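You operate a simulated robot arm through the tools that you are given. There is no shell and no other tool. Be economical: measure what you need, move in short steps, check, and stop when the job is done.

You run a simulated robot arm. Do the job below in one go: nothing can be reset, and whatever is moved stays where it is left.

Task
Stack the rubber pad that says "92" from the top of the white bench on top of the rubber pad marked "57". Turn the channel knob to 3. Put the tapered adapter on the top of the white bench away on the steel counter. Put the 12 mm socket from the top of the white bench on the silver steel dish and the 11 mm socket on top of the filter there. Open the steel door of the black cabinet, take the white cup and leave it in the shelf inside the black cabinet and shut the door again. Any order will do. Set down upright: tapered adapter, white cup.
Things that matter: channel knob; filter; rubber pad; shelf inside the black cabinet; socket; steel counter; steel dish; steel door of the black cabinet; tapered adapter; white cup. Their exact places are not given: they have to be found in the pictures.

Only the result counts: the job must be done as asked and must still hold three seconds after the hand-in. Knocking over, shifting, dropping, spilling or breaking anything else fails it.

Robot
A 6-joint arm with a fingered hand on a trunk, on a base that drives. Base frame: it is fixed to the floor where the robot stands at the start and does not move with it; the origin is under the middle of the robot, x ahead of it, y to its left, z up; the surface under the hand at the start is at about z = 0.94. Lengths are in m, angles in degrees, forces in N, time in s.
With the tool pointing down near the work surface it reaches from about 0.14 to 0.82 m from the robot's upright axis, wherever it stands. Its first joint turns from -166.0 to 166.0 degrees. Places, roughly: channel knob [0.6, -0.3, 1]; filter [0.5, -1.25, 1]; rubber pad [0.5, 0, 1]; shelf inside the black cabinet [-3.2, -2.3, 1.2]; socket [0.5, -1, 1]; steel counter [-7.9, -2.4, 0.9]; steel dish (8x8x4 cm) [0.6, -0.9, 1]; steel door of the black cabinet [-3.1, -2.1, 1.5]; tapered adapter (4x4x6 cm) [0.6, 0.1, 1]; white cup (7x7x8 cm) [-0.9, 0.7, 0.9]. Payload 4 kg.
The tool frame sits at the grasp point between the pads (the TCP): z along the fingers, y along the line on which they close. The tips reach 0.02 m beyond it. The gripper opens to 0.14 m. The gripper's body begins 0.054 m behind the TCP. The gripper is a hand of 3 fingers: y runs from the thumb to the fingers, the wrist lies at [0, 0, -0.215] in the tool frame, and closing takes about 1.5 s.
Orientation is that of the tool frame in the base frame, as a unit quaternion [x, y, z, w]. With the fingers straight down and closing along the base's y, the tool's x points along the base's -x, its y along +y and its z along -z.

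Tools
- The arm moves only by the tool play_rows. Its arguments are lists of equal length, an entry for each row: "delta_pos": the shift along the tool's x, y, z in m, a list of three; "dr": the turn, a rotation vector about the tool's x, y, z in rad, a list of three; "gripper": the gripper command, from -1 (fully open) to 1 (shut), values between in proportion. In form: {"delta_pos": [[x, y, z], ...], "dr": [[ax, ay, az], ...], "gripper": [gripper, ...]}. A call has 1 to 8 rows; each row is the pose to reach, as a shift and turn from the pose commanded when the call began, along the tool's axes at that moment. A row lasts 0.2 s, in which the tool goes at most 0.05 m and 8.6 degrees; a call with a longer step from one row to the next is refused whole, and so is a gripper value outside its range. Where a pose cannot be reached the arm comes as near as it can. A force on the tool above 40 N (or 10 N above the force at the start of the call, whichever is more), or a blocked arm, ends the call early, and 0.2 s more pass. Each finger travels about 0.045 m/s and halts on what it meets, pressing with about 32 N; the grip force reading is that of the motor and also rises with nothing between the fingers. The clock runs only during rows and for 0.2 s after the last one: add rows that repeat a pose to give the fingers time. The reply holds the time, the measured pose of the TCP, the force on the tool along the base axes, the opening and the grip force, in the units named above and with some noise, with the torque about the TCP (base axes, N m) and any sound that the robot's microphone picked up.
- Cameras (640 x 400 px; columns grow to the right, rows downward): "scene" is now at [0.0428, 0.135, 1.5618]; the picture's right is [-0.65, -0.76, 0.00], its down [-0.50, 0.43, -0.76] and it looks along [0.57, -0.49, -0.66] (base axes); focal length 282 px, centre (320, 200). "wrist" rides on the gripper at [0.074, -0.043, -0.079] in the tool frame; the picture's right is [0.50, 0.87, 0.00], its down [-0.59, 0.34, -0.73] and it looks along [-0.64, 0.37, 0.68] (tool axes); focal length 275 px, centre (320, 200).
- get_image(camera): a new picture of that camera. It takes no simulated time.
- lift_body(by): slides the trunk up (or, below 0, down) by that many m; the arm and the scene camera ride with it, the base frame stays. It gives what a move gives, with no picture.
- drive_base(legs): drives the robot by 1 to 6 legs, each [ahead, left, turn to the left] in m, m and degrees, along the robot's own axes; the way and the turn of a leg run together, so that a leg with both is an arc; at most 1.5 m and 180 degrees a leg. The arm and the cameras ride along, it lands a little off, and it stops where it bumps. It gives what a move gives.
- hand_shape(shape): the hand has 3 fingers and takes this shape, open, in about a second: jaw (thumb against the fingers, like two jaws); tri (thumb and two fingers); tip (a fingertip pinch); poke (one finger out to press); point (the index stretched); flat (the hand flat); cup (the hand cupped); fist (a fist). The gripper value then closes the fingers along that shape, each until it touches; the sizes above hold for jaw. It gives what a move gives, with no picture.
- aim_head(pan, tilt): turns the head with the scene camera to pan (to the left, within 120 degrees either way) and tilt (down, from -29 to 69), counted from straight ahead of the robot. It gives what a move gives.
- measure_at(camera, pixels): for up to 12 pixels [column, row] of the newest picture of that camera ("zoom" is the newest enlarged one), the place [x, y, z] in the base frame of the surface seen there, good to about 0.002 m. It takes no simulated time.
- enlarge(camera, box): a new picture of the part [left, top, right, bottom] of that camera's present view, enlarged. It takes no simulated time.
- close_job(): hands the job in; it is judged then, once.

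Work in short steps. Measure before you move; look again where a grasp or a placing could have gone wrong, and mend it. You have 131 turns and 144 pictures in all, those below and enlarged ones among them. Open the gripper and draw the arm clear of the work before you hand the job in, unless the task says otherwise.

The tools are called after ">>>" as name(argument=value, ...) on one line, values as JSON. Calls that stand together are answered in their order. play_rows: Moves the arm, as the interface text tells. Its arguments: {"type":"object","properties":{"delta_pos":{"type":"array","items":{"type":"array","items":{"type":"number"}}},"dr":{"type":"array","items":{"type":"array","items":{"type":"number"}}},"gripper":{"type":"array","items":{"type":"number"}}},"required":["delta_pos","dr","gripper"]} The other tools are called the same way: lift_body (by) slides the trunk up or down; hand_shape (shape) gives the hand a shape; drive_base (legs) drives the base; aim_head (pan, tilt) turns the head that bears the scene camera; get_image (camera) takes a picture; measure_at (camera, pixels) gives the place of the surface under pixels of a picture; enlarge (camera, box) takes an enlarged picture of a part of a camera's view; close_job () hands the job in.

At the start:

```text
clock: 0.0
ee_pos: [0.4052, -0.2704, 1.2042]
tool_rot: [0.0, 1.0, 0.0, 0.0]
contact_force: [-0.1, -0.2, 0.2]
moment: [0.02, 0.02, -0.01]
width: 0.1399
grasp_force: 0.1
shape: jaw
trunk travel left (down, up): [-0.15, 0.44]
robot x, y, heading: [-0.001, -0.0039, 0.2]
head pan, tilt: [-40.8, 40.9]
```

scene: 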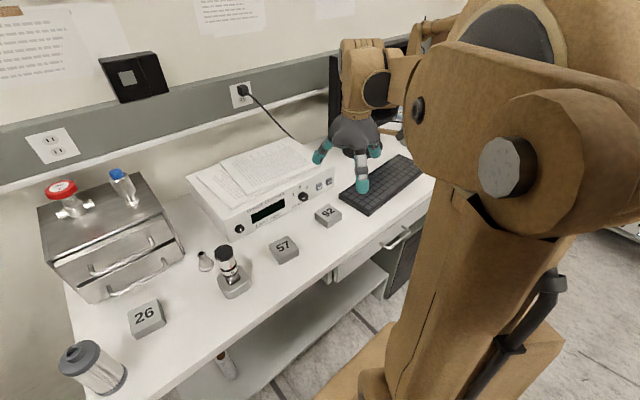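
wrist: 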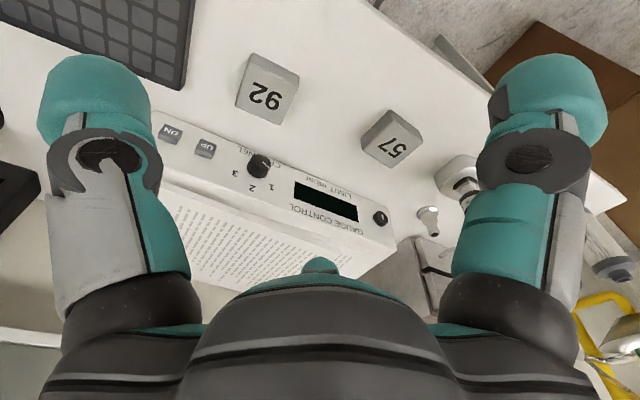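

The scene shows pad 92 near (328,212), pad 57 near (284,246), knob near (304,197), and a possible tapered adapter at (205,260). I measure these.

>>> measure_at(camera="scene", pixels=[[328, 211], [284, 245], [303, 197], [205, 261], [233, 285], [224, 255], [147, 315], [240, 228], [320, 235], [265, 265], [322, 186], [265, 213]])

>>> enlarge(camera="scene", box=[180, 170, 360, 300])

>>> enlarge(camera="wrist", box=[150, 30, 480, 250])

```text
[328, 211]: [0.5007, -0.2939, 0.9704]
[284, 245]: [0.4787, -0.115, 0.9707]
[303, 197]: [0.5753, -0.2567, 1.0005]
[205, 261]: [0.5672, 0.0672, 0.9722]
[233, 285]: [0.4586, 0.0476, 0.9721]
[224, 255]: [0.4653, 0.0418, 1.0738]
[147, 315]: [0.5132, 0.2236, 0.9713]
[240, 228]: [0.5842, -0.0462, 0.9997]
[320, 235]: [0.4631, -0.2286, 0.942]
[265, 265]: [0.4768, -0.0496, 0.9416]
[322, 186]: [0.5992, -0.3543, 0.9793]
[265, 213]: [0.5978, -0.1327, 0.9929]
```

```text
3.08 times, centred on (270, 235) of scene
```

zoom: 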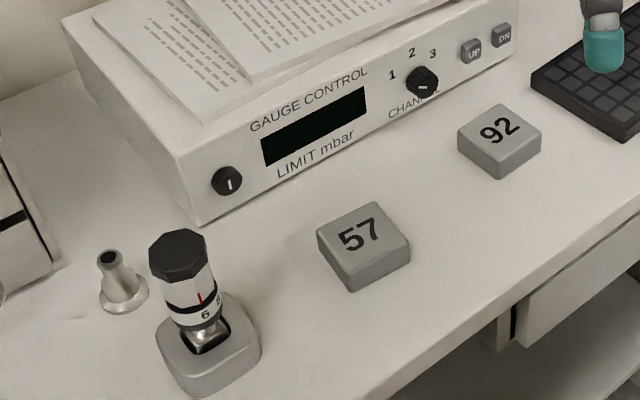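

```text
1.82 times, centred on (315, 140) of wrist
```

zoom: 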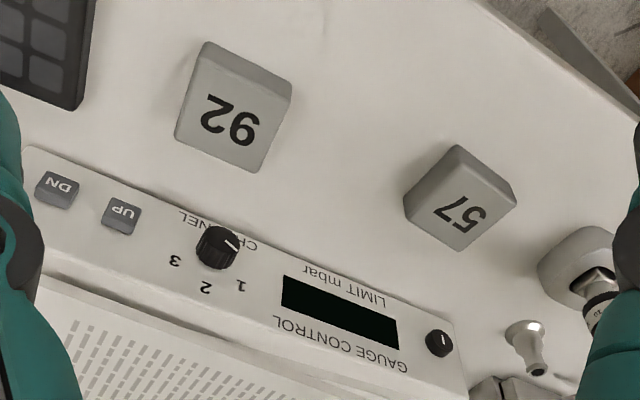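

I enlarge the knob and the pads so I can get the knob's pointer direction and the pads' orientation.

>>> enlarge(camera="wrist", box=[220, 120, 310, 210])

>>> enlarge(camera="scene", box=[260, 170, 360, 270])

```text
4.44 times, centred on (265, 165) of wrist
```

zoom: 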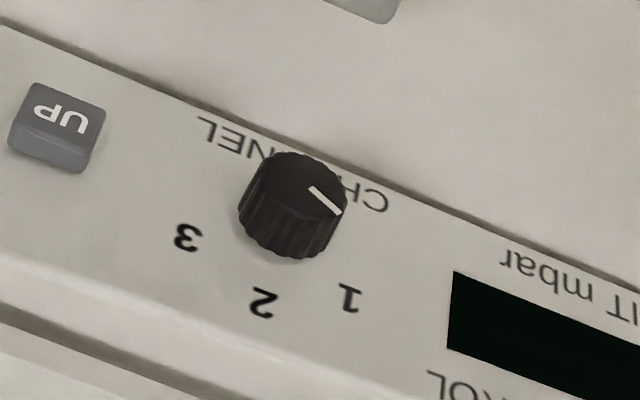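

```text
4.00 times, centred on (310, 220) of scene
```

zoom: 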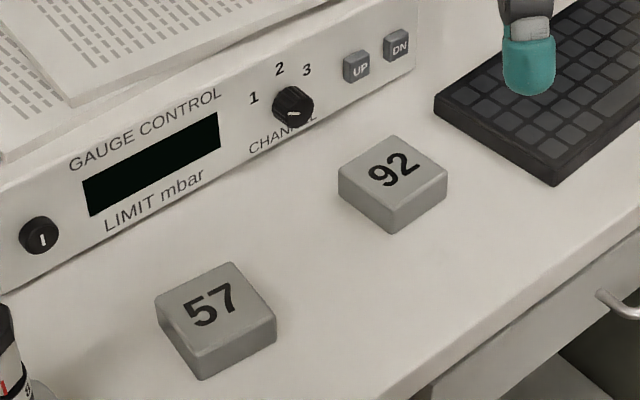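

I measure the panel labels, knob face and pad corners in the zoomed scene picture.

>>> measure_at(camera="zoom", pixels=[[253, 97], [280, 68], [306, 69], [290, 108], [298, 112], [275, 120], [150, 230], [330, 95], [342, 187], [393, 140], [443, 172], [393, 210]])

>>> measure_at(camera="zoom", pixels=[[160, 300], [230, 266], [272, 318], [200, 353], [285, 112], [310, 105], [293, 92], [300, 122], [399, 36], [393, 170], [215, 308]])

>>> enlarge(camera="scene", box=[290, 180, 320, 210])

```text
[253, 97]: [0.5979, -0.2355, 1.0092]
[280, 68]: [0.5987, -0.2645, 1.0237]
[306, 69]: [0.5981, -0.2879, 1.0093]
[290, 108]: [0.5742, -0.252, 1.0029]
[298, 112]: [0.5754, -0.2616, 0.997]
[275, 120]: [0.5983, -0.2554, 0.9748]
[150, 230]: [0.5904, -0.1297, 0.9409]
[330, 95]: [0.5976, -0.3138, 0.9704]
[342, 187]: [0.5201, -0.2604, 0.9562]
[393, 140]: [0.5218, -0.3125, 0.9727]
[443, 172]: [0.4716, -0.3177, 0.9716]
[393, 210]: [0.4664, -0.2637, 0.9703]
```

```text
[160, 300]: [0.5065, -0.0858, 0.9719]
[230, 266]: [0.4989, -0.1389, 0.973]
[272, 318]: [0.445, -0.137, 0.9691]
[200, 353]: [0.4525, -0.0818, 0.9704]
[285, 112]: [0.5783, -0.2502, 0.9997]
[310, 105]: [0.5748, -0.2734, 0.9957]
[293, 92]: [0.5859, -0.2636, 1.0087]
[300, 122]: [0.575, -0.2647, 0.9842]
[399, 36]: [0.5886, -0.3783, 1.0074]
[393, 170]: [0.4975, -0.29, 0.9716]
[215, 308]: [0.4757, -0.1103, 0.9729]
```

```text
13.33 times, centred on (305, 195) of scene
```

zoom: 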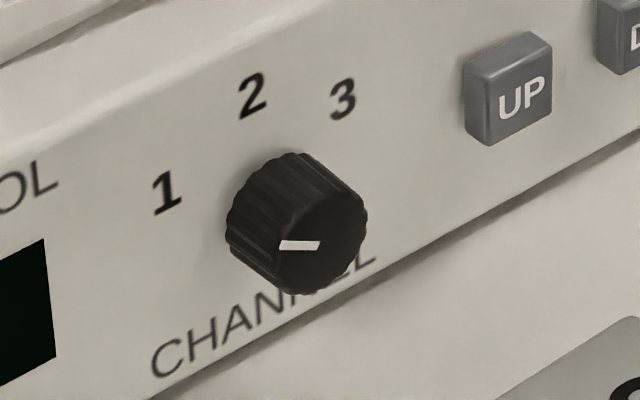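

Pad 92's centre is about (0.495,-0.289) with its top at 0.971, turned about +5.5°. Pad 57's centre is about (0.476,-0.111), turned about -8°. I go above pad 92 with the hand partly open and check the view before descending.

>>> measure_at(camera="scene", pixels=[[370, 196], [340, 192], [397, 215], [205, 251], [206, 270], [241, 258]])

>>> play_rows(delta_pos=[[-0.045, -0.009, 0.01], [-0.0898, -0.0182, 0.02], [-0.0898, -0.0182, 0.06], [-0.0898, -0.0182, 0.105], [-0.0898, -0.0182, 0.15], [-0.0898, -0.0182, 0.15]], dr=[[0, 0, -0.048], [0, 0, -0.096], [0, 0, -0.096], [0, 0, -0.096], [0, 0, -0.096], [0, 0, -0.096]], gripper=[-0.29, -0.29, -0.29, -0.29, -0.29, -0.29])

>>> get_image(camera="wrist")

>>> get_image(camera="scene")

```text
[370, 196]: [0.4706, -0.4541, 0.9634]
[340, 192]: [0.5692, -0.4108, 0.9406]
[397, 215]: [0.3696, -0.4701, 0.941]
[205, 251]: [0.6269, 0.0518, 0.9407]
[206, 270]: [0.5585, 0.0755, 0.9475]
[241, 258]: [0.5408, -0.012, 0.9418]
```

```text
clock: 1.4
ee_pos: [0.4941, -0.2887, 1.0514]
tool_rot: [-0.048, 0.999, 0.0, 0.0]
contact_force: [0.7, -0.3, -0.1]
moment: [0.01, -0.01, 0.02]
width: 0.0908
grasp_force: 0.0
shape: jaw
trunk travel left (down, up): [-0.15, 0.44]
robot x, y, heading: [-0.0025, -0.0028, 0.1]
head pan, tilt: [-40.8, 40.9]
```

```text
136 pictures are left
```

wrist: 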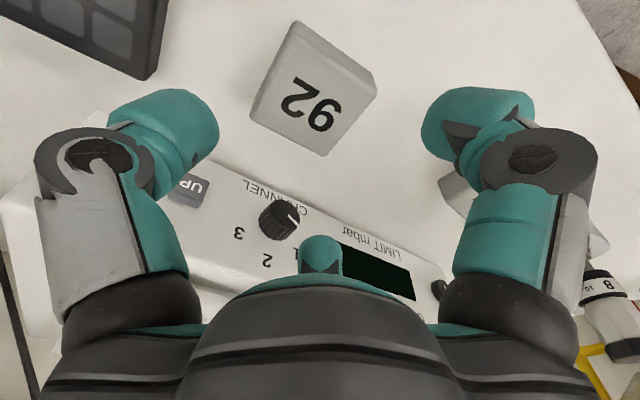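

```text
135 pictures are left
```

scene: 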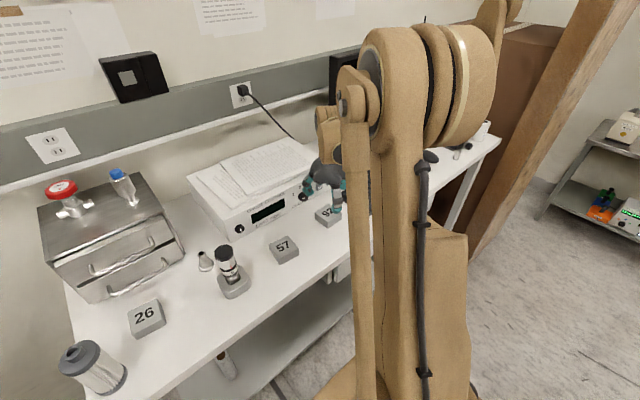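

The pad is centred between the fingers, so I descend 0.085 m and close.

>>> play_rows(delta_pos=[[0, 0, 0.045], [0, 0, 0.085], [0, 0, 0.085], [0, 0, 0.085], [0, 0, 0.085], [0, 0, 0.085], [0, 0, 0.085]], dr=[[0, 0, 0], [0, 0, 0], [0, 0, 0], [0, 0, 0], [0, 0, 0], [0, 0, 0], [0, 0, 0]], gripper=[-0.29, -0.29, 1, 1, 1, 1, 1])

```text
clock: 3.0
ee_pos: [0.495, -0.2893, 0.9692]
tool_rot: [-0.049, 0.999, 0.0, 0.0]
contact_force: [-0.1, 0.2, -0.2]
moment: [0.0, -0.02, 0.03]
width: 0.0625
grasp_force: 32.1
shape: jaw
trunk travel left (down, up): [-0.15, 0.44]
robot x, y, heading: [-0.0025, -0.0042, -0.1]
head pan, tilt: [-40.8, 40.9]
```

Gripped at 0.0625 m. I lift, carry it over pad 57 with a -13.5° turn, and look.

>>> play_rows(delta_pos=[[0, 0, -0.045], [0, 0, -0.08], [0.0006, 0.045, -0.08], [0.0012, 0.09, -0.08], [0.0018, 0.135, -0.08], [0.0022, 0.1787, -0.08], [0.0022, 0.1787, -0.08], [0.0022, 0.1787, -0.08]], dr=[[0, 0, 0], [0, 0, 0], [0, 0, 0.08], [0, 0, 0.16], [0, 0, 0.236], [0, 0, 0.236], [0, 0, 0.236], [0, 0, 0.236]], gripper=[1, 1, 1, 1, 1, 1, 1, 1])

>>> get_image(camera="scene")

>>> get_image(camera="wrist")

```text
clock: 4.8
ee_pos: [0.4743, -0.111, 1.0474]
tool_rot: [0.069, 0.998, 0.0, 0.0]
contact_force: [-1.5, 0.6, -0.3]
moment: [0.03, 0.02, 0.02]
width: 0.0622
grasp_force: 32.2
shape: jaw
trunk travel left (down, up): [-0.15, 0.44]
robot x, y, heading: [0.0015, -0.0, 0.2]
head pan, tilt: [-40.8, 40.9]
```

```text
134 pictures are left
```

scene: 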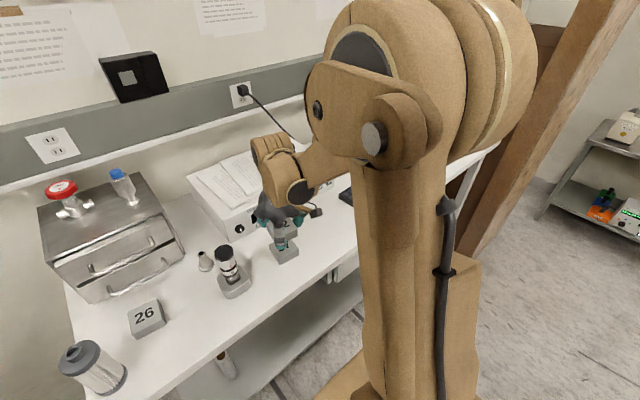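

```text
133 pictures are left
```

wrist: 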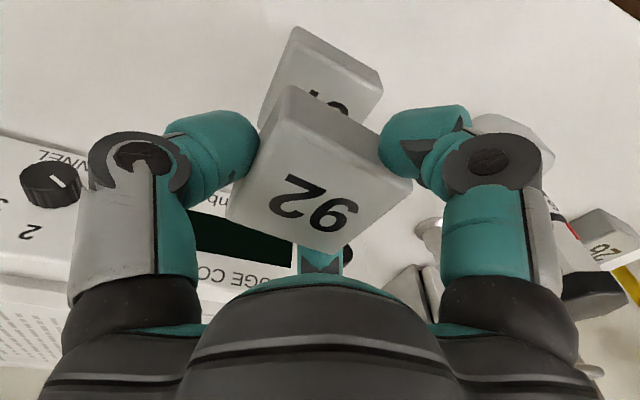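

Pad 92 is parallel with and above 57. I lower 0.048 m, release gently, and rise.

>>> play_rows(delta_pos=[[0, 0, 0.025], [0, 0, 0.044], [0, 0, 0.048], [0, 0, 0.048], [0, 0, 0.048], [0, 0, 0.048], [0, 0, 0.02], [0, 0, -0.03]], dr=[[0, 0, 0], [0, 0, 0], [0, 0, 0], [0, 0, 0], [0, 0, 0], [0, 0, 0], [0, 0, 0], [0, 0, 0]], gripper=[1, 1, 1, 0.0, -0.3, -0.3, -0.3, -0.3])

>>> get_image(camera="wrist")

```text
clock: 6.6
ee_pos: [0.4762, -0.1091, 1.0784]
tool_rot: [0.07, 0.998, 0.0, 0.001]
contact_force: [-0.4, -0.6, 0.8]
moment: [0.02, -0.04, 0.0]
width: 0.0905
grasp_force: 0.1
shape: jaw
trunk travel left (down, up): [-0.15, 0.44]
robot x, y, heading: [0.0006, -0.0001, 0.0]
head pan, tilt: [-40.8, 40.9]
```

```text
132 pictures are left
```

wrist: 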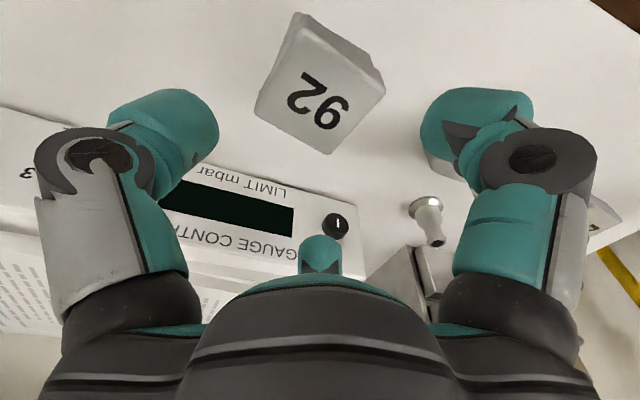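

The stack looks clean. The knob sits low at z≈0.994, so I plan two 60° strokes of the hand tilted 40° below horizontal. First I rise clear, undo the yaw, and reduce the opening.

>>> play_rows(delta_pos=[[0.0, 0, -0.045], [0.002, -0.025, -0.08], [0.004, -0.065, -0.1], [0.0059, -0.1018, -0.1], [0.0059, -0.1018, -0.1]], dr=[[0, 0, 0], [0, 0, -0.07], [0, 0, -0.14], [0, 0, -0.14], [0, 0, -0.14]], gripper=[0.2, 0.2, 0.2, 0.2, 0.2])

>>> play_rows(delta_pos=[[0, 0, 0], [0, 0, 0], [0, 0, 0], [0, 0, 0], [0, 0, 0], [0, 0, 0], [0, 0, 0]], dr=[[0, -0.1454, 0], [0, -0.2909, 0], [0, -0.4363, 0], [0, -0.5818, 0], [0, -0.7272, 0], [0, -0.8727, 0], [0, -0.8727, 0]], gripper=[0.2, 0.2, 0.2, 0.2, 0.2, 0.2, 0.2])

>>> play_rows(delta_pos=[[0, 0, 0], [0, 0, 0], [0, 0, 0], [0, 0, 0], [0, 0, 0]], dr=[[0.0842, 0, -0.1003], [0.1684, 0, -0.2006], [0.2525, 0, -0.3008], [0.3367, 0, -0.4011], [0.3367, 0, -0.4011]], gripper=[0.2, 0.2, 0.2, 0.2, 0.2])

>>> get_image(camera="scene")

>>> get_image(camera="wrist")

```text
clock: 7.8
ee_pos: [0.4554, -0.2119, 1.1787]
tool_rot: [0.0, 1.0, 0.0, 0.0]
contact_force: [-0.3, 0.0, 1.1]
moment: [0.0, -0.04, -0.05]
width: 0.0566
grasp_force: 0.1
shape: jaw
trunk travel left (down, up): [-0.15, 0.44]
robot x, y, heading: [0.0014, -0.0015, 0.1]
head pan, tilt: [-40.8, 40.9]
```

```text
clock: 9.4
ee_pos: [0.455, -0.2117, 1.1795]
tool_rot: [0.0, 0.906, 0.0, 0.423]
contact_force: [0.2, 0.3, 0.2]
moment: [0.02, 0.0, -0.03]
width: 0.056
grasp_force: 0.1
shape: jaw
trunk travel left (down, up): [-0.15, 0.44]
robot x, y, heading: [0.0013, 0.0011, 0.1]
head pan, tilt: [-40.8, 40.9]
```

```text
clock: 10.6
ee_pos: [0.4542, -0.2117, 1.1794]
tool_rot: [-0.11, 0.875, -0.235, 0.408]
contact_force: [-0.2, 0.7, 1.0]
moment: [0.03, 0.02, 0.01]
width: 0.0564
grasp_force: 0.1
shape: jaw
trunk travel left (down, up): [-0.15, 0.44]
robot x, y, heading: [-0.0014, -0.0014, 0.1]
head pan, tilt: [-40.8, 40.9]
```

```text
131 pictures are left
```

scene: 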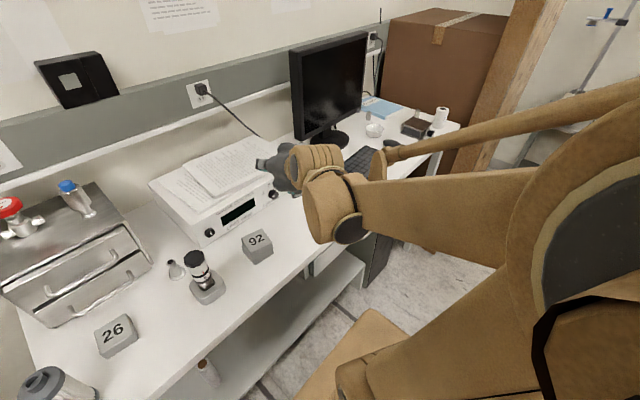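

```text
130 pictures are left
```

wrist: 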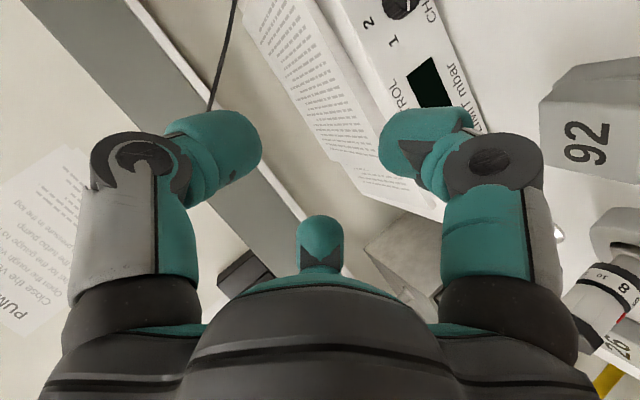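

Orientation is as planned. I move to the pre-grasp point 0.10 m short of the knob and look.

>>> play_rows(delta_pos=[[0.02, 0.016, 0.0356], [0.04, 0.033, 0.0712], [0.0603, 0.049, 0.1068], [0.0603, 0.049, 0.1068]], dr=[[0, 0, 0], [0, 0, 0], [0, 0, 0], [0, 0, 0]], gripper=[0.2, 0.2, 0.2, 0.2])

>>> get_image(camera="wrist")

>>> get_image(camera="scene")

```text
clock: 11.6
ee_pos: [0.4967, -0.2269, 1.0553]
tool_rot: [-0.109, 0.875, -0.235, 0.408]
contact_force: [0.4, -0.5, 0.3]
moment: [-0.02, -0.02, 0.0]
width: 0.0561
grasp_force: 0.1
shape: jaw
trunk travel left (down, up): [-0.15, 0.44]
robot x, y, heading: [0.0011, 0.0003, -0.1]
head pan, tilt: [-40.8, 40.9]
```

```text
129 pictures are left
```

wrist: 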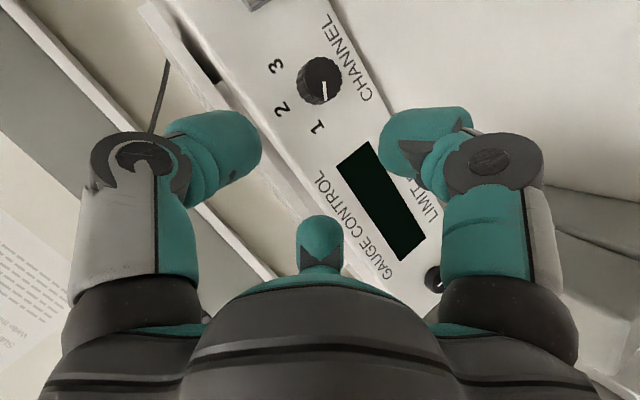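

```text
128 pictures are left
```

scene: 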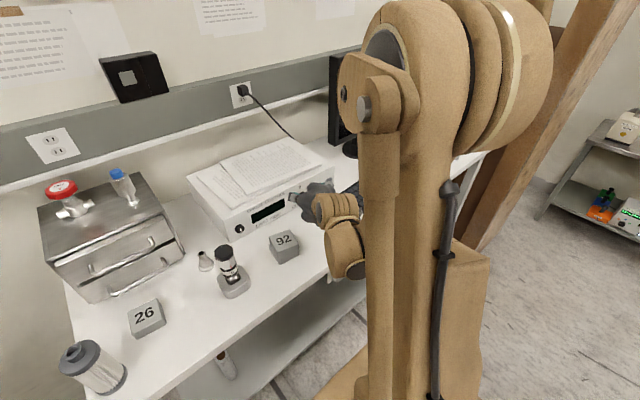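

The wrist view shows the knob face near (325,80) with its pointer down toward 1. I measure it to refine the axis.

>>> enlarge(camera="wrist", box=[260, 10, 400, 140])

>>> measure_at(camera="wrist", pixels=[[324, 79], [323, 84], [324, 96], [339, 75], [328, 58], [316, 128], [282, 110], [277, 67], [308, 80]])

```text
3.08 times, centred on (330, 75) of wrist
```

zoom: 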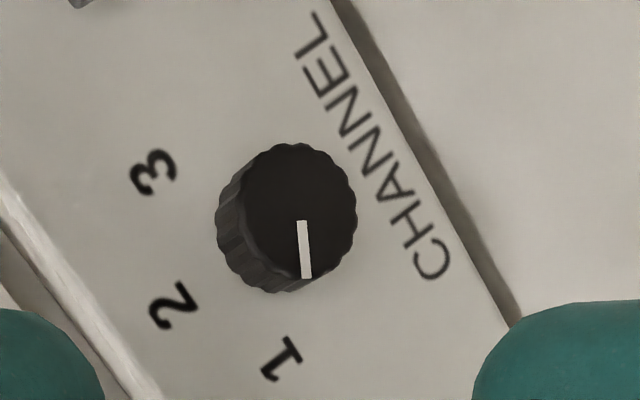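

```text
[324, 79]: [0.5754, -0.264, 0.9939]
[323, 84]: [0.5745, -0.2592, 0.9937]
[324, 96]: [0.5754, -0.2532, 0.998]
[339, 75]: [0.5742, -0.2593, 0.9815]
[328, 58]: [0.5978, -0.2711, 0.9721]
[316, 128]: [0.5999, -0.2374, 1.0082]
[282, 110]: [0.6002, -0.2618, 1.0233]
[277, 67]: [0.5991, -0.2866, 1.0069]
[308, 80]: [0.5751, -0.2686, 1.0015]
```

The axis is confirmed at about (y -0.262, z 0.9938). I advance 0.10 m along the tool axis, close, and hold.

>>> play_rows(delta_pos=[[0, 0, 0.045], [0, 0, 0.08], [0, 0, 0.1], [0, 0, 0.1], [0, 0, 0.1], [0, 0, 0.1], [0, 0, 0.1]], dr=[[0, 0, 0], [0, 0, 0], [0, 0, 0], [0, 0, 0], [0, 0, 0], [0, 0, 0], [0, 0, 0]], gripper=[0.2, 0.2, 0.2, 1, 1, 1, 1])

>>> get_image(camera="wrist")

```text
clock: 13.0
ee_pos: [0.5693, -0.2573, 1.0004]
tool_rot: [-0.111, 0.875, -0.235, 0.408]
contact_force: [-26.9, 7.7, 15.8]
moment: [0.05, 0.46, 0.39]
width: 0.0251
grasp_force: 31.6
shape: jaw
trunk travel left (down, up): [-0.15, 0.44]
robot x, y, heading: [-0.0067, 0.0019, -0.1]
head pan, tilt: [-40.8, 40.9]
stopped in row 6: the force on the tool passed its limit at 44 N (the readings are from after the stop); the commanded pose is now the measured one
```

```text
126 pictures are left
```

wrist: 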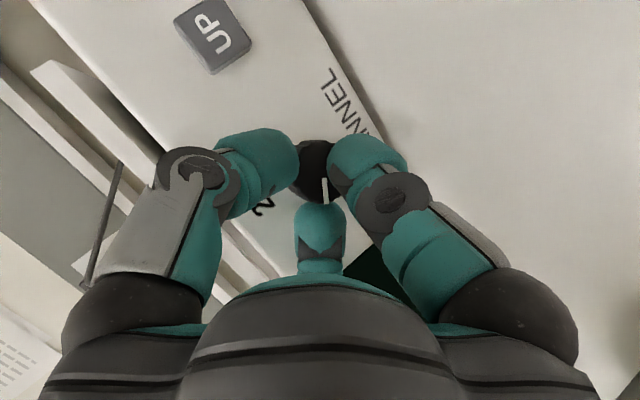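

The fingers hold the knob but press the panel (-27 N), so I back off 4 mm in x and turn the hand +60° about the knob axis.

>>> play_rows(delta_pos=[[0.00265, -0.0011, -0.003], [0.0028, -0.0021, -0.0029], [0.0031, -0.0031, -0.0027], [0.0034, -0.004, -0.0024], [0.0039, -0.0049, -0.002], [0.0044, -0.0057, -0.0016], [0.005, -0.0064, -0.0011], [0.0057, -0.007, -0.0005]], dr=[[-0.0842, 0, 0.1003], [-0.1683, 0, 0.2005], [-0.2525, 0, 0.3008], [-0.3367, 0, 0.401], [-0.4208, 0, 0.5013], [-0.505, 0, 0.6016], [-0.5891, 0, 0.7018], [-0.6733, 0, 0.8021]], gripper=[1, 1, 1, 1, 1, 1, 1, 1])

>>> get_image(camera="wrist")

```text
clock: 13.9
ee_pos: [0.5675, -0.2614, 1.0034]
tool_rot: [-0.02, 0.904, -0.044, 0.425]
contact_force: [-8.1, 0.2, 29.8]
moment: [-0.05, -0.44, 0.45]
width: 0.0197
grasp_force: 32.4
shape: jaw
trunk travel left (down, up): [-0.15, 0.44]
robot x, y, heading: [0.0018, 0.0031, -0.1]
head pan, tilt: [-40.8, 40.9]
stopped in row 4: the force on the tool passed its limit at 44 N (the readings are from after the stop); the commanded pose is now the measured one
```

```text
125 pictures are left
```

wrist: 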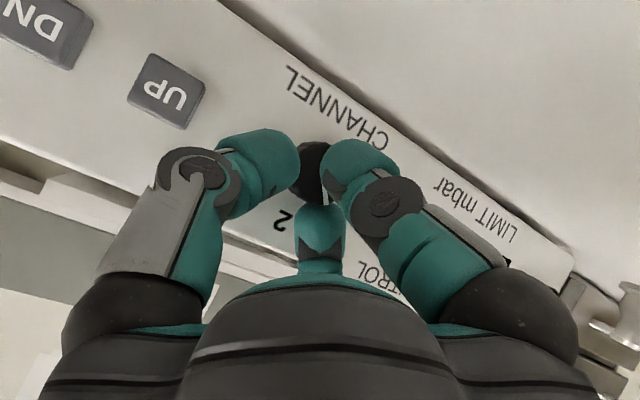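

Grip width shrank to 0.0197 with a +30 N push upward, so the fingers are riding up the knob. I release, back off, and check the pointer.

>>> play_rows(delta_pos=[[0, 0, -0.001], [0, 0, -0.001], [0, 0, -0.001], [0, 0, -0.03], [0, 0, -0.07], [0, 0, -0.1], [0, 0, -0.1]], dr=[[0, 0, 0], [0, 0, 0], [0, 0, 0], [0, 0, 0], [0, 0, 0], [0, 0, 0], [0, 0, 0]], gripper=[0.2, 0.2, 0.2, 0.2, 0.2, 0.2, 0.2])

>>> get_image(camera="wrist")

>>> enlarge(camera="wrist", box=[260, 10, 400, 140])

```text
clock: 15.5
ee_pos: [0.4951, -0.2551, 1.065]
tool_rot: [-0.02, 0.905, -0.044, 0.422]
contact_force: [0.6, -0.2, 0.7]
moment: [0.0, 0.01, 0.02]
width: 0.0556
grasp_force: 0.0
shape: jaw
trunk travel left (down, up): [-0.15, 0.44]
robot x, y, heading: [0.0019, 0.0047, 0.2]
head pan, tilt: [-40.8, 40.9]
```

```text
124 pictures are left
```

wrist: 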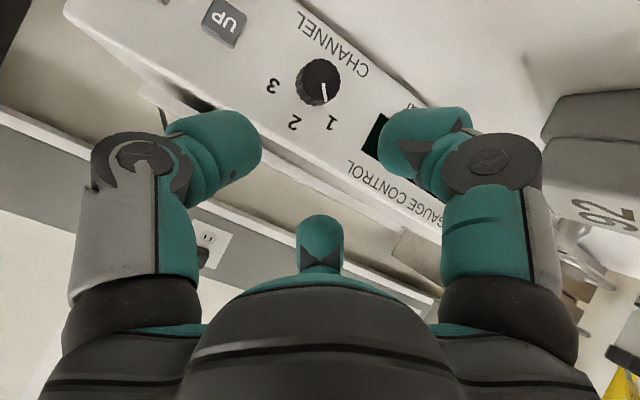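

```text
3.08 times, centred on (330, 75) of wrist
```

zoom: 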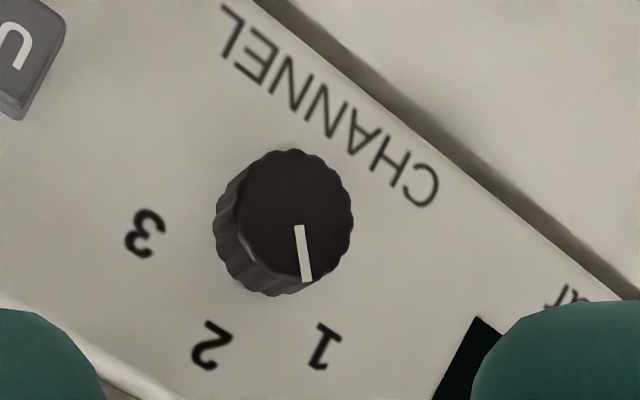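

The knob did turn about 24° with the hand, so the grip works but sat too high on the knob. I re-approach at φ=-30° with the TCP right on the knob axis.

>>> play_rows(delta_pos=[[0.0028, 0.009, 0.0033], [0.0056, 0.0177, 0.0066], [0.0085, 0.0266, 0.0101], [0.0085, 0.0266, 0.0101]], dr=[[0.0913, 0, -0.1088], [0.1826, 0, -0.2175], [0.274, 0, -0.3263], [0.274, 0, -0.3263]], gripper=[0.2, 0.2, 0.2, 0.2])

>>> play_rows(delta_pos=[[0, 0, 0.045], [0, 0, 0.08], [0, 0, 0.1], [0, 0, 0.1], [0, 0, 0.1], [0, 0, 0.1]], dr=[[0, 0, 0], [0, 0, 0], [0, 0, 0], [0, 0, 0], [0, 0, 0], [0, 0, 0]], gripper=[0.2, 0.2, 0.2, 0.5, 0.75, 1])

>>> get_image(camera="wrist")

```text
clock: 16.5
ee_pos: [0.4971, -0.2304, 1.0487]
tool_rot: [-0.108, 0.875, -0.235, 0.409]
contact_force: [0.0, 0.8, -0.1]
moment: [0.02, -0.01, -0.01]
width: 0.056
grasp_force: 0.0
shape: jaw
trunk travel left (down, up): [-0.15, 0.44]
robot x, y, heading: [-0.0047, -0.0008, 0.0]
head pan, tilt: [-40.8, 40.9]
```

```text
clock: 17.5
ee_pos: [0.5672, -0.2574, 0.9962]
tool_rot: [-0.109, 0.874, -0.234, 0.41]
contact_force: [-22.7, 18.5, 12.8]
moment: [0.14, -0.57, 0.96]
width: 0.0368
grasp_force: 0.0
shape: jaw
trunk travel left (down, up): [-0.15, 0.44]
robot x, y, heading: [-0.0003, 0.0007, 0.3]
head pan, tilt: [-40.8, 40.9]
stopped in row 4: the force on the tool passed its limit at 44 N (the readings are from after the stop); the commanded pose is now the measured one
```

```text
122 pictures are left
```

wrist: 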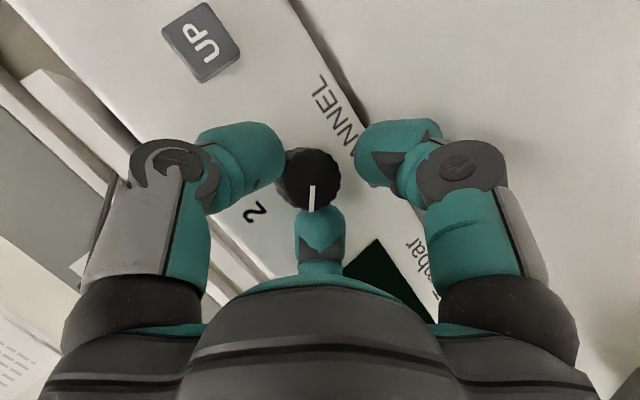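

Something blocks along the tool axis. I measure the fingertips and the knob to see what touches.

>>> measure_at(camera="wrist", pixels=[[320, 215], [320, 240], [278, 150], [270, 180], [362, 150], [370, 175], [312, 165], [312, 208], [290, 185], [332, 180], [250, 125], [400, 125]])

>>> enlarge(camera="wrist", box=[200, 100, 440, 260])

```text
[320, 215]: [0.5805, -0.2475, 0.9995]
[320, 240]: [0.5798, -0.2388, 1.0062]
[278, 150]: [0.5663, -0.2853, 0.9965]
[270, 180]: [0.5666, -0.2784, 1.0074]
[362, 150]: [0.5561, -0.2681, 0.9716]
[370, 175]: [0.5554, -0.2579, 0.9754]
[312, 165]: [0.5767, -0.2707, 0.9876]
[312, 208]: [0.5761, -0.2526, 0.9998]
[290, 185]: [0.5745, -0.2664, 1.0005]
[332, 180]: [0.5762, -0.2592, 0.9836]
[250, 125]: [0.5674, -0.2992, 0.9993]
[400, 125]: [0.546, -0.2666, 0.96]
```

```text
2.50 times, centred on (320, 180) of wrist
```

zoom: 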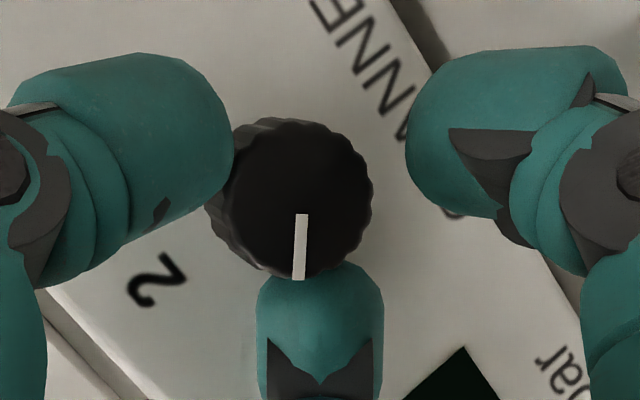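

This hand closes like a three-jaw chuck: thumb at -y and two fingers at 30° and 150°. The upper finger jams on the panel. I retreat and roll 90° so the thumb is below and two fingers above, with a shallower 35° tilt.

>>> play_rows(delta_pos=[[0, 0, -0.02], [0, 0, -0.06], [0, 0, -0.1], [0, 0, -0.1], [0, 0, -0.1], [0, 0, -0.1], [0, 0, -0.1], [0, 0, -0.1]], dr=[[0, 0, 0], [0, 0, 0], [0, 0, 0.14], [0, 0, 0.28], [0, 0, 0.42], [0, 0, 0.56], [0, 0, 0.7], [0, 0, 0.84]], gripper=[0.2, 0.2, 0.2, 0.3, 0.4, 0.4, 0.4, 0.4])

>>> play_rows(delta_pos=[[0, 0, 0], [0, 0, 0], [0, 0, 0], [0, 0, 0], [0, 0, 0], [0, 0, 0], [0, 0, 0]], dr=[[0, 0, 0.14], [0, 0, 0.28], [0, 0, 0.42], [0, 0, 0.56], [0, 0, 0.7], [0, 0, 0.7308], [0, 0, 0.7308]], gripper=[0.4, 0.4, 0.4, 0.4, 0.4, 0.4, 0.4])

>>> play_rows(delta_pos=[[0, 0, 0], [0, 0, 0]], dr=[[-0.087, 0, 0], [-0.087, 0, 0]], gripper=[0.4, 0.4])

>>> get_image(camera="wrist")

```text
clock: 19.3
ee_pos: [0.4955, -0.2287, 1.0474]
tool_rot: [0.259, 0.843, -0.047, 0.469]
contact_force: [-0.2, -0.9, -0.8]
moment: [0.02, -0.03, 0.01]
width: 0.0422
grasp_force: 0.1
shape: jaw
trunk travel left (down, up): [-0.15, 0.44]
robot x, y, heading: [-0.0028, 0.0023, -0.1]
head pan, tilt: [-40.8, 40.9]
```

```text
clock: 20.9
ee_pos: [0.4945, -0.2284, 1.0479]
tool_rot: [0.543, 0.695, 0.125, 0.455]
contact_force: [0.4, 0.7, 0.6]
moment: [0.0, 0.03, -0.01]
width: 0.0423
grasp_force: 0.1
shape: jaw
trunk travel left (down, up): [-0.15, 0.44]
robot x, y, heading: [-0.0038, -0.0007, 0.1]
head pan, tilt: [-40.8, 40.9]
```

```text
clock: 21.5
ee_pos: [0.4956, -0.2292, 1.0474]
tool_rot: [0.522, 0.689, 0.154, 0.478]
contact_force: [-0.2, -0.2, 0.7]
moment: [0.01, 0.0, 0.02]
width: 0.0423
grasp_force: 0.1
shape: jaw
trunk travel left (down, up): [-0.15, 0.44]
robot x, y, heading: [-0.0022, 0.0007, -0.1]
head pan, tilt: [-40.8, 40.9]
```

```text
120 pictures are left
```

wrist: 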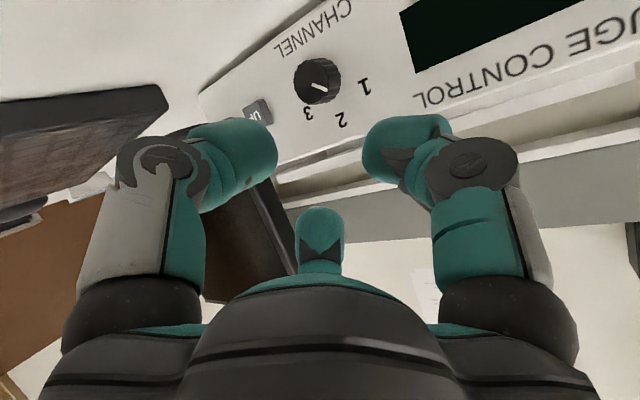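

Pointer sits between 1 and 2. I line up and advance to the knob with opening 0.034 m, then close.

>>> play_rows(delta_pos=[[-0.0019, -0.0065, 0.02], [-0.0019, -0.0065, 0.06], [-0.0019, -0.0065, 0.085], [-0.0019, -0.0065, 0.0985]], dr=[[0, 0, 0], [0, 0, 0], [0, 0, 0], [0, 0, 0]], gripper=[0.5, 0.5, 0.5, 0.5])

>>> get_image(camera="wrist")

```text
clock: 22.5
ee_pos: [0.573, -0.2629, 0.9964]
tool_rot: [0.522, 0.69, 0.153, 0.478]
contact_force: [0.5, 0.2, 0.0]
moment: [0.04, 0.0, 0.01]
width: 0.0352
grasp_force: 0.0
shape: jaw
trunk travel left (down, up): [-0.15, 0.44]
robot x, y, heading: [0.0008, -0.0018, 0.0]
head pan, tilt: [-40.8, 40.9]
```

```text
119 pictures are left
```

wrist: 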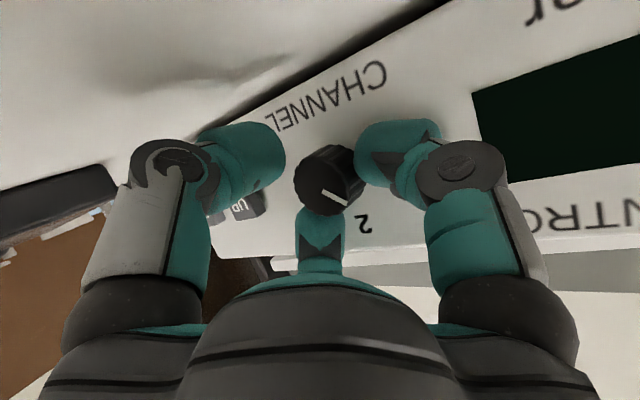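

No contact yet, so I close on the knob.

>>> play_rows(delta_pos=[[0, 0, 0], [0, 0, 0], [0, 0, 0], [0, 0, 0]], dr=[[0, 0, 0], [0, 0, 0], [0, 0, 0], [0, 0, 0]], gripper=[0.7, 1, 1, 1])

>>> get_image(camera="wrist")

```text
clock: 23.5
ee_pos: [0.5719, -0.2618, 0.9964]
tool_rot: [0.521, 0.69, 0.154, 0.478]
contact_force: [-4.2, 3.7, 0.2]
moment: [0.02, 0.21, -0.01]
width: 0.0231
grasp_force: 32.5
shape: jaw
trunk travel left (down, up): [-0.15, 0.44]
robot x, y, heading: [-0.0027, 0.0004, 0.2]
head pan, tilt: [-40.8, 40.9]
```

```text
118 pictures are left
```

wrist: 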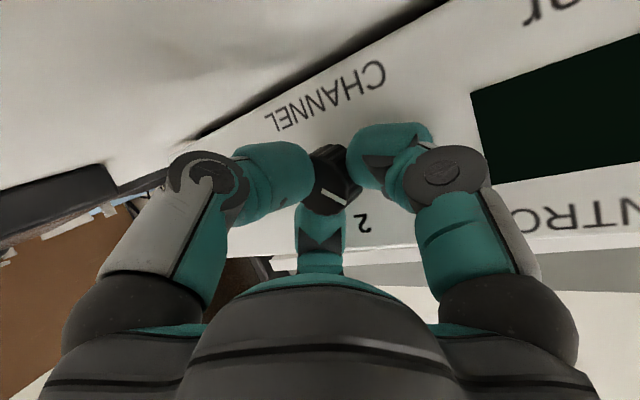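

Grip is clean with about 5 N. I turn +60° about the knob axis.

>>> play_rows(delta_pos=[[0, 0, 0], [0, 0, 0], [0, 0, 0], [0, 0, 0], [0, 0, 0], [0, 0, 0], [0, 0, 0], [0, 0, 0]], dr=[[0, 0.0751, 0.1073], [0, 0.1503, 0.2145], [0, 0.2254, 0.3218], [0, 0.3005, 0.429], [0, 0.3756, 0.5363], [0, 0.4508, 0.6435], [0, 0.5259, 0.7508], [0, 0.601, 0.858]], gripper=[1, 1, 1, 1, 1, 1, 1, 1])

>>> get_image(camera="wrist")

```text
clock: 25.3
ee_pos: [0.5714, -0.265, 0.9943]
tool_rot: [0.692, 0.518, 0.479, 0.153]
contact_force: [1.2, -22.3, 3.4]
moment: [-0.08, 0.11, -0.29]
width: 0.0226
grasp_force: 31.6
shape: jaw
trunk travel left (down, up): [-0.15, 0.44]
robot x, y, heading: [-0.0028, 0.0026, -0.1]
head pan, tilt: [-40.8, 40.9]
```

```text
117 pictures are left
```

wrist: 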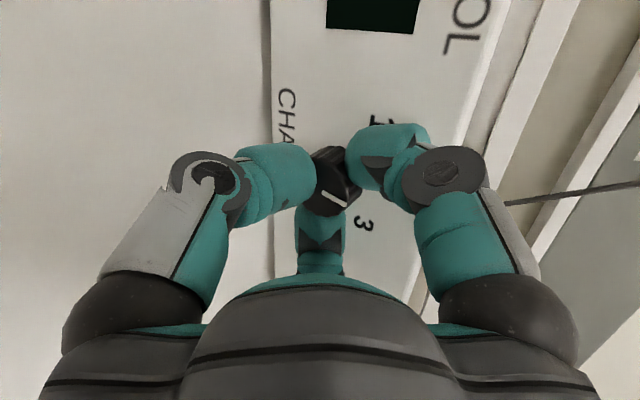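

The knob followed the full 60°. I open, back off 0.06 m and look to read the pointer.

>>> play_rows(delta_pos=[[0, 0, 0], [0, 0, 0], [0, 0, -0.03], [0, 0, -0.06], [0, 0, -0.06]], dr=[[0, 0, 0], [0, 0, 0], [0, 0, 0], [0, 0, 0], [0, 0, 0]], gripper=[0.5, 0.5, 0.5, 0.5, 0.5])

>>> play_rows(delta_pos=[[0.0044, -0.0013, 0.0009], [0.0088, -0.0026, 0.0019], [0.0133, -0.004, 0.0028], [0.0177, -0.0053, 0.0038], [0.0221, -0.0066, 0.0047], [0.0221, -0.0066, 0.0047]], dr=[[0, -0.0801, -0.1143], [0, -0.1603, -0.2287], [0, -0.2404, -0.343], [0, -0.3206, -0.4574], [0, -0.4007, -0.5717], [0, -0.4007, -0.5717]], gripper=[0.5, 0.5, 0.5, 0.5, 0.5, 0.5])

>>> enlarge(camera="wrist", box=[240, 50, 420, 180])

```text
clock: 26.5
ee_pos: [0.5229, -0.2794, 1.025]
tool_rot: [0.69, 0.52, 0.479, 0.152]
contact_force: [-0.7, -0.1, 0.2]
moment: [-0.01, 0.0, -0.01]
width: 0.035
grasp_force: 0.1
shape: jaw
trunk travel left (down, up): [-0.15, 0.44]
robot x, y, heading: [-0.0023, 0.0002, -0.0]
head pan, tilt: [-40.8, 40.9]
```

```text
clock: 27.9
ee_pos: [0.5225, -0.2553, 1.0302]
tool_rot: [0.596, 0.653, 0.271, 0.381]
contact_force: [0.3, 0.3, 0.0]
moment: [0.0, -0.02, -0.02]
width: 0.0348
grasp_force: 0.0
shape: jaw
trunk travel left (down, up): [-0.15, 0.44]
robot x, y, heading: [0.0018, 0.0003, -0.1]
head pan, tilt: [-40.8, 40.9]
```

```text
3.08 times, centred on (330, 115) of wrist
```

zoom: 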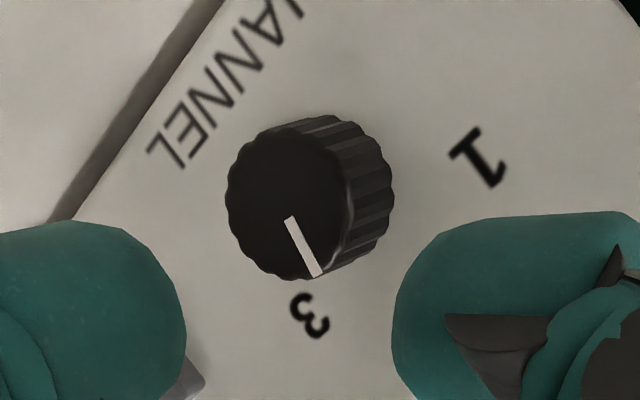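

I measure the pointer ends and knob face to compute the remaining angle.

>>> measure_at(camera="zoom", pixels=[[291, 219], [318, 273], [232, 200], [288, 278], [345, 200], [290, 130], [310, 315], [478, 158], [265, 140], [250, 255]])

```text
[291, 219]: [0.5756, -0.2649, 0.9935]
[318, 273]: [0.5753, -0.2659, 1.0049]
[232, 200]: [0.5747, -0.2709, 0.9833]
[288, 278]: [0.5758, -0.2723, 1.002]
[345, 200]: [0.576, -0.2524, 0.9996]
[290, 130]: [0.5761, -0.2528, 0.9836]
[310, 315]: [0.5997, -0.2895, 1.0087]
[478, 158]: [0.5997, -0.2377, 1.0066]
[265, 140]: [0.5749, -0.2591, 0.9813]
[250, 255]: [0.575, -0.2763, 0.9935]
```

The pointer is about 6° right of up and 3 is near 59°, so about 53° remains. I roll back to φ=-30°, re-approach and grip.

>>> play_rows(delta_pos=[[0.0034, -0.0008, 0.0011], [0.0068, -0.0015, 0.0022], [0.0103, -0.0023, 0.0033], [0.0103, -0.0023, 0.0033]], dr=[[0, -0.0668, -0.0953], [0, -0.1336, -0.1906], [0, -0.2004, -0.2859], [0, -0.2004, -0.2859]], gripper=[0.5, 0.5, 0.5, 0.5])

>>> play_rows(delta_pos=[[0, 0, 0.03], [0, 0, 0.05], [0, 0, 0.06], [0, 0, 0.06], [0, 0, 0.06], [0, 0, 0.06], [0, 0, 0.06]], dr=[[0, 0, 0], [0, 0, 0], [0, 0, 0], [0, 0, 0], [0, 0, 0], [0, 0, 0], [0, 0, 0]], gripper=[0.5, 0.5, 0.5, 0.7, 1, 1, 1])

>>> get_image(camera="wrist")

```text
clock: 28.9
ee_pos: [0.5245, -0.246, 1.0245]
tool_rot: [0.522, 0.69, 0.153, 0.477]
contact_force: [-0.1, 0.0, 0.4]
moment: [-0.02, 0.03, 0.0]
width: 0.0352
grasp_force: 0.0
shape: jaw
trunk travel left (down, up): [-0.15, 0.44]
robot x, y, heading: [-0.0008, -0.0005, 0.1]
head pan, tilt: [-40.8, 40.9]
```

```text
clock: 30.5
ee_pos: [0.5724, -0.2619, 0.9947]
tool_rot: [0.522, 0.689, 0.153, 0.478]
contact_force: [-4.4, 6.2, -0.1]
moment: [0.06, 0.19, 0.12]
width: 0.0238
grasp_force: 32.4
shape: jaw
trunk travel left (down, up): [-0.15, 0.44]
robot x, y, heading: [-0.0022, -0.0046, 0.0]
head pan, tilt: [-40.8, 40.9]
```

```text
115 pictures are left
```

wrist: 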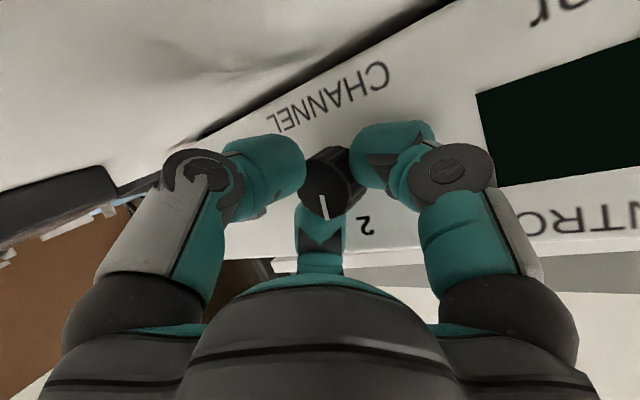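

Gripped cleanly again. I turn +54°, then open and back off.

>>> play_rows(delta_pos=[[0, 0, 0], [0, 0, 0], [0, 0, 0], [0, 0, 0], [0, 0, 0], [0, 0, 0], [0, 0, 0], [0, 0, 0]], dr=[[0, 0.0676, 0.0965], [0, 0.1353, 0.193], [0, 0.2029, 0.2895], [0, 0.2705, 0.386], [0, 0.3381, 0.4825], [0, 0.4058, 0.579], [0, 0.4734, 0.6755], [0, 0.541, 0.772]], gripper=[1, 1, 1, 1, 1, 1, 1, 1])

>>> play_rows(delta_pos=[[0, 0, 0], [0, 0, 0], [0, 0, 0], [0, 0, -0.03], [0, 0, -0.07], [0, 0, -0.11], [0, 0, -0.11]], dr=[[0, 0, 0], [0, 0, 0], [0, 0, 0], [0, 0, 0], [0, 0, 0], [0, 0, 0], [0, 0, 0]], gripper=[0.5, 0.5, 0.5, 0.5, 0.5, 0.5, 0.5])

>>> get_image(camera="wrist")

>>> enlarge(camera="wrist", box=[260, 20, 400, 150])

```text
clock: 32.3
ee_pos: [0.5724, -0.266, 0.9941]
tool_rot: [0.682, 0.544, 0.451, 0.188]
contact_force: [-9.4, -8.4, 0.3]
moment: [-0.37, 0.25, -0.03]
width: 0.0237
grasp_force: 32.2
shape: jaw
trunk travel left (down, up): [-0.15, 0.44]
robot x, y, heading: [-0.0026, 0.0006, 0.1]
head pan, tilt: [-40.8, 40.9]
```

```text
clock: 33.9
ee_pos: [0.483, -0.2899, 1.0509]
tool_rot: [0.682, 0.545, 0.45, 0.189]
contact_force: [0.4, 0.6, -0.6]
moment: [0.01, 0.01, -0.03]
width: 0.0347
grasp_force: 0.1
shape: jaw
trunk travel left (down, up): [-0.15, 0.44]
robot x, y, heading: [-0.0029, 0.0036, 0.3]
head pan, tilt: [-40.8, 40.9]
```

```text
114 pictures are left
```

wrist: 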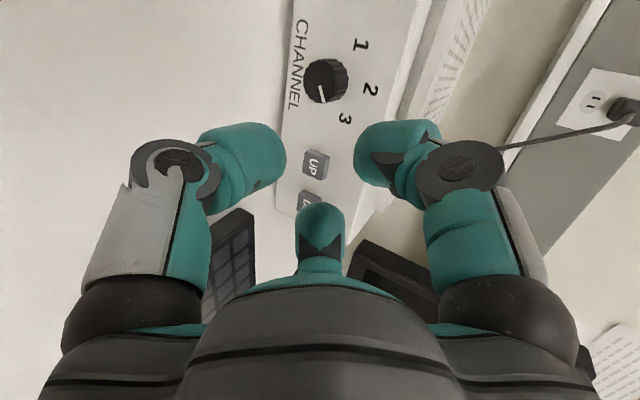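

```text
3.08 times, centred on (330, 85) of wrist
```

zoom: 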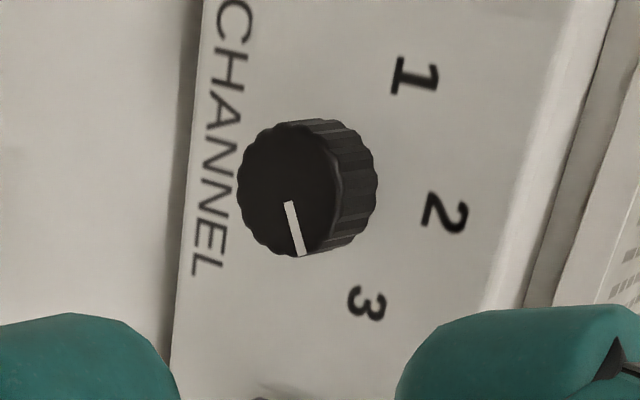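

I measure the pointer ends and knob face edges again.

>>> measure_at(camera="zoom", pixels=[[288, 206], [300, 250], [241, 190], [335, 190], [290, 128], [286, 250], [413, 76], [444, 213], [366, 304], [294, 228]])

```text
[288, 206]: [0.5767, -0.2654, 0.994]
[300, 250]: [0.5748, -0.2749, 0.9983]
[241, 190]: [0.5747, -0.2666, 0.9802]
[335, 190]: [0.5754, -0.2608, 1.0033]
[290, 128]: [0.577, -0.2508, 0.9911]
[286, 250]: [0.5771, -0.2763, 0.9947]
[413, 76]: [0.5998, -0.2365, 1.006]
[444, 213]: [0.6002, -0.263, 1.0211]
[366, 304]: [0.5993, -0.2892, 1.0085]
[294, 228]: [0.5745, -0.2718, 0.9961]
```

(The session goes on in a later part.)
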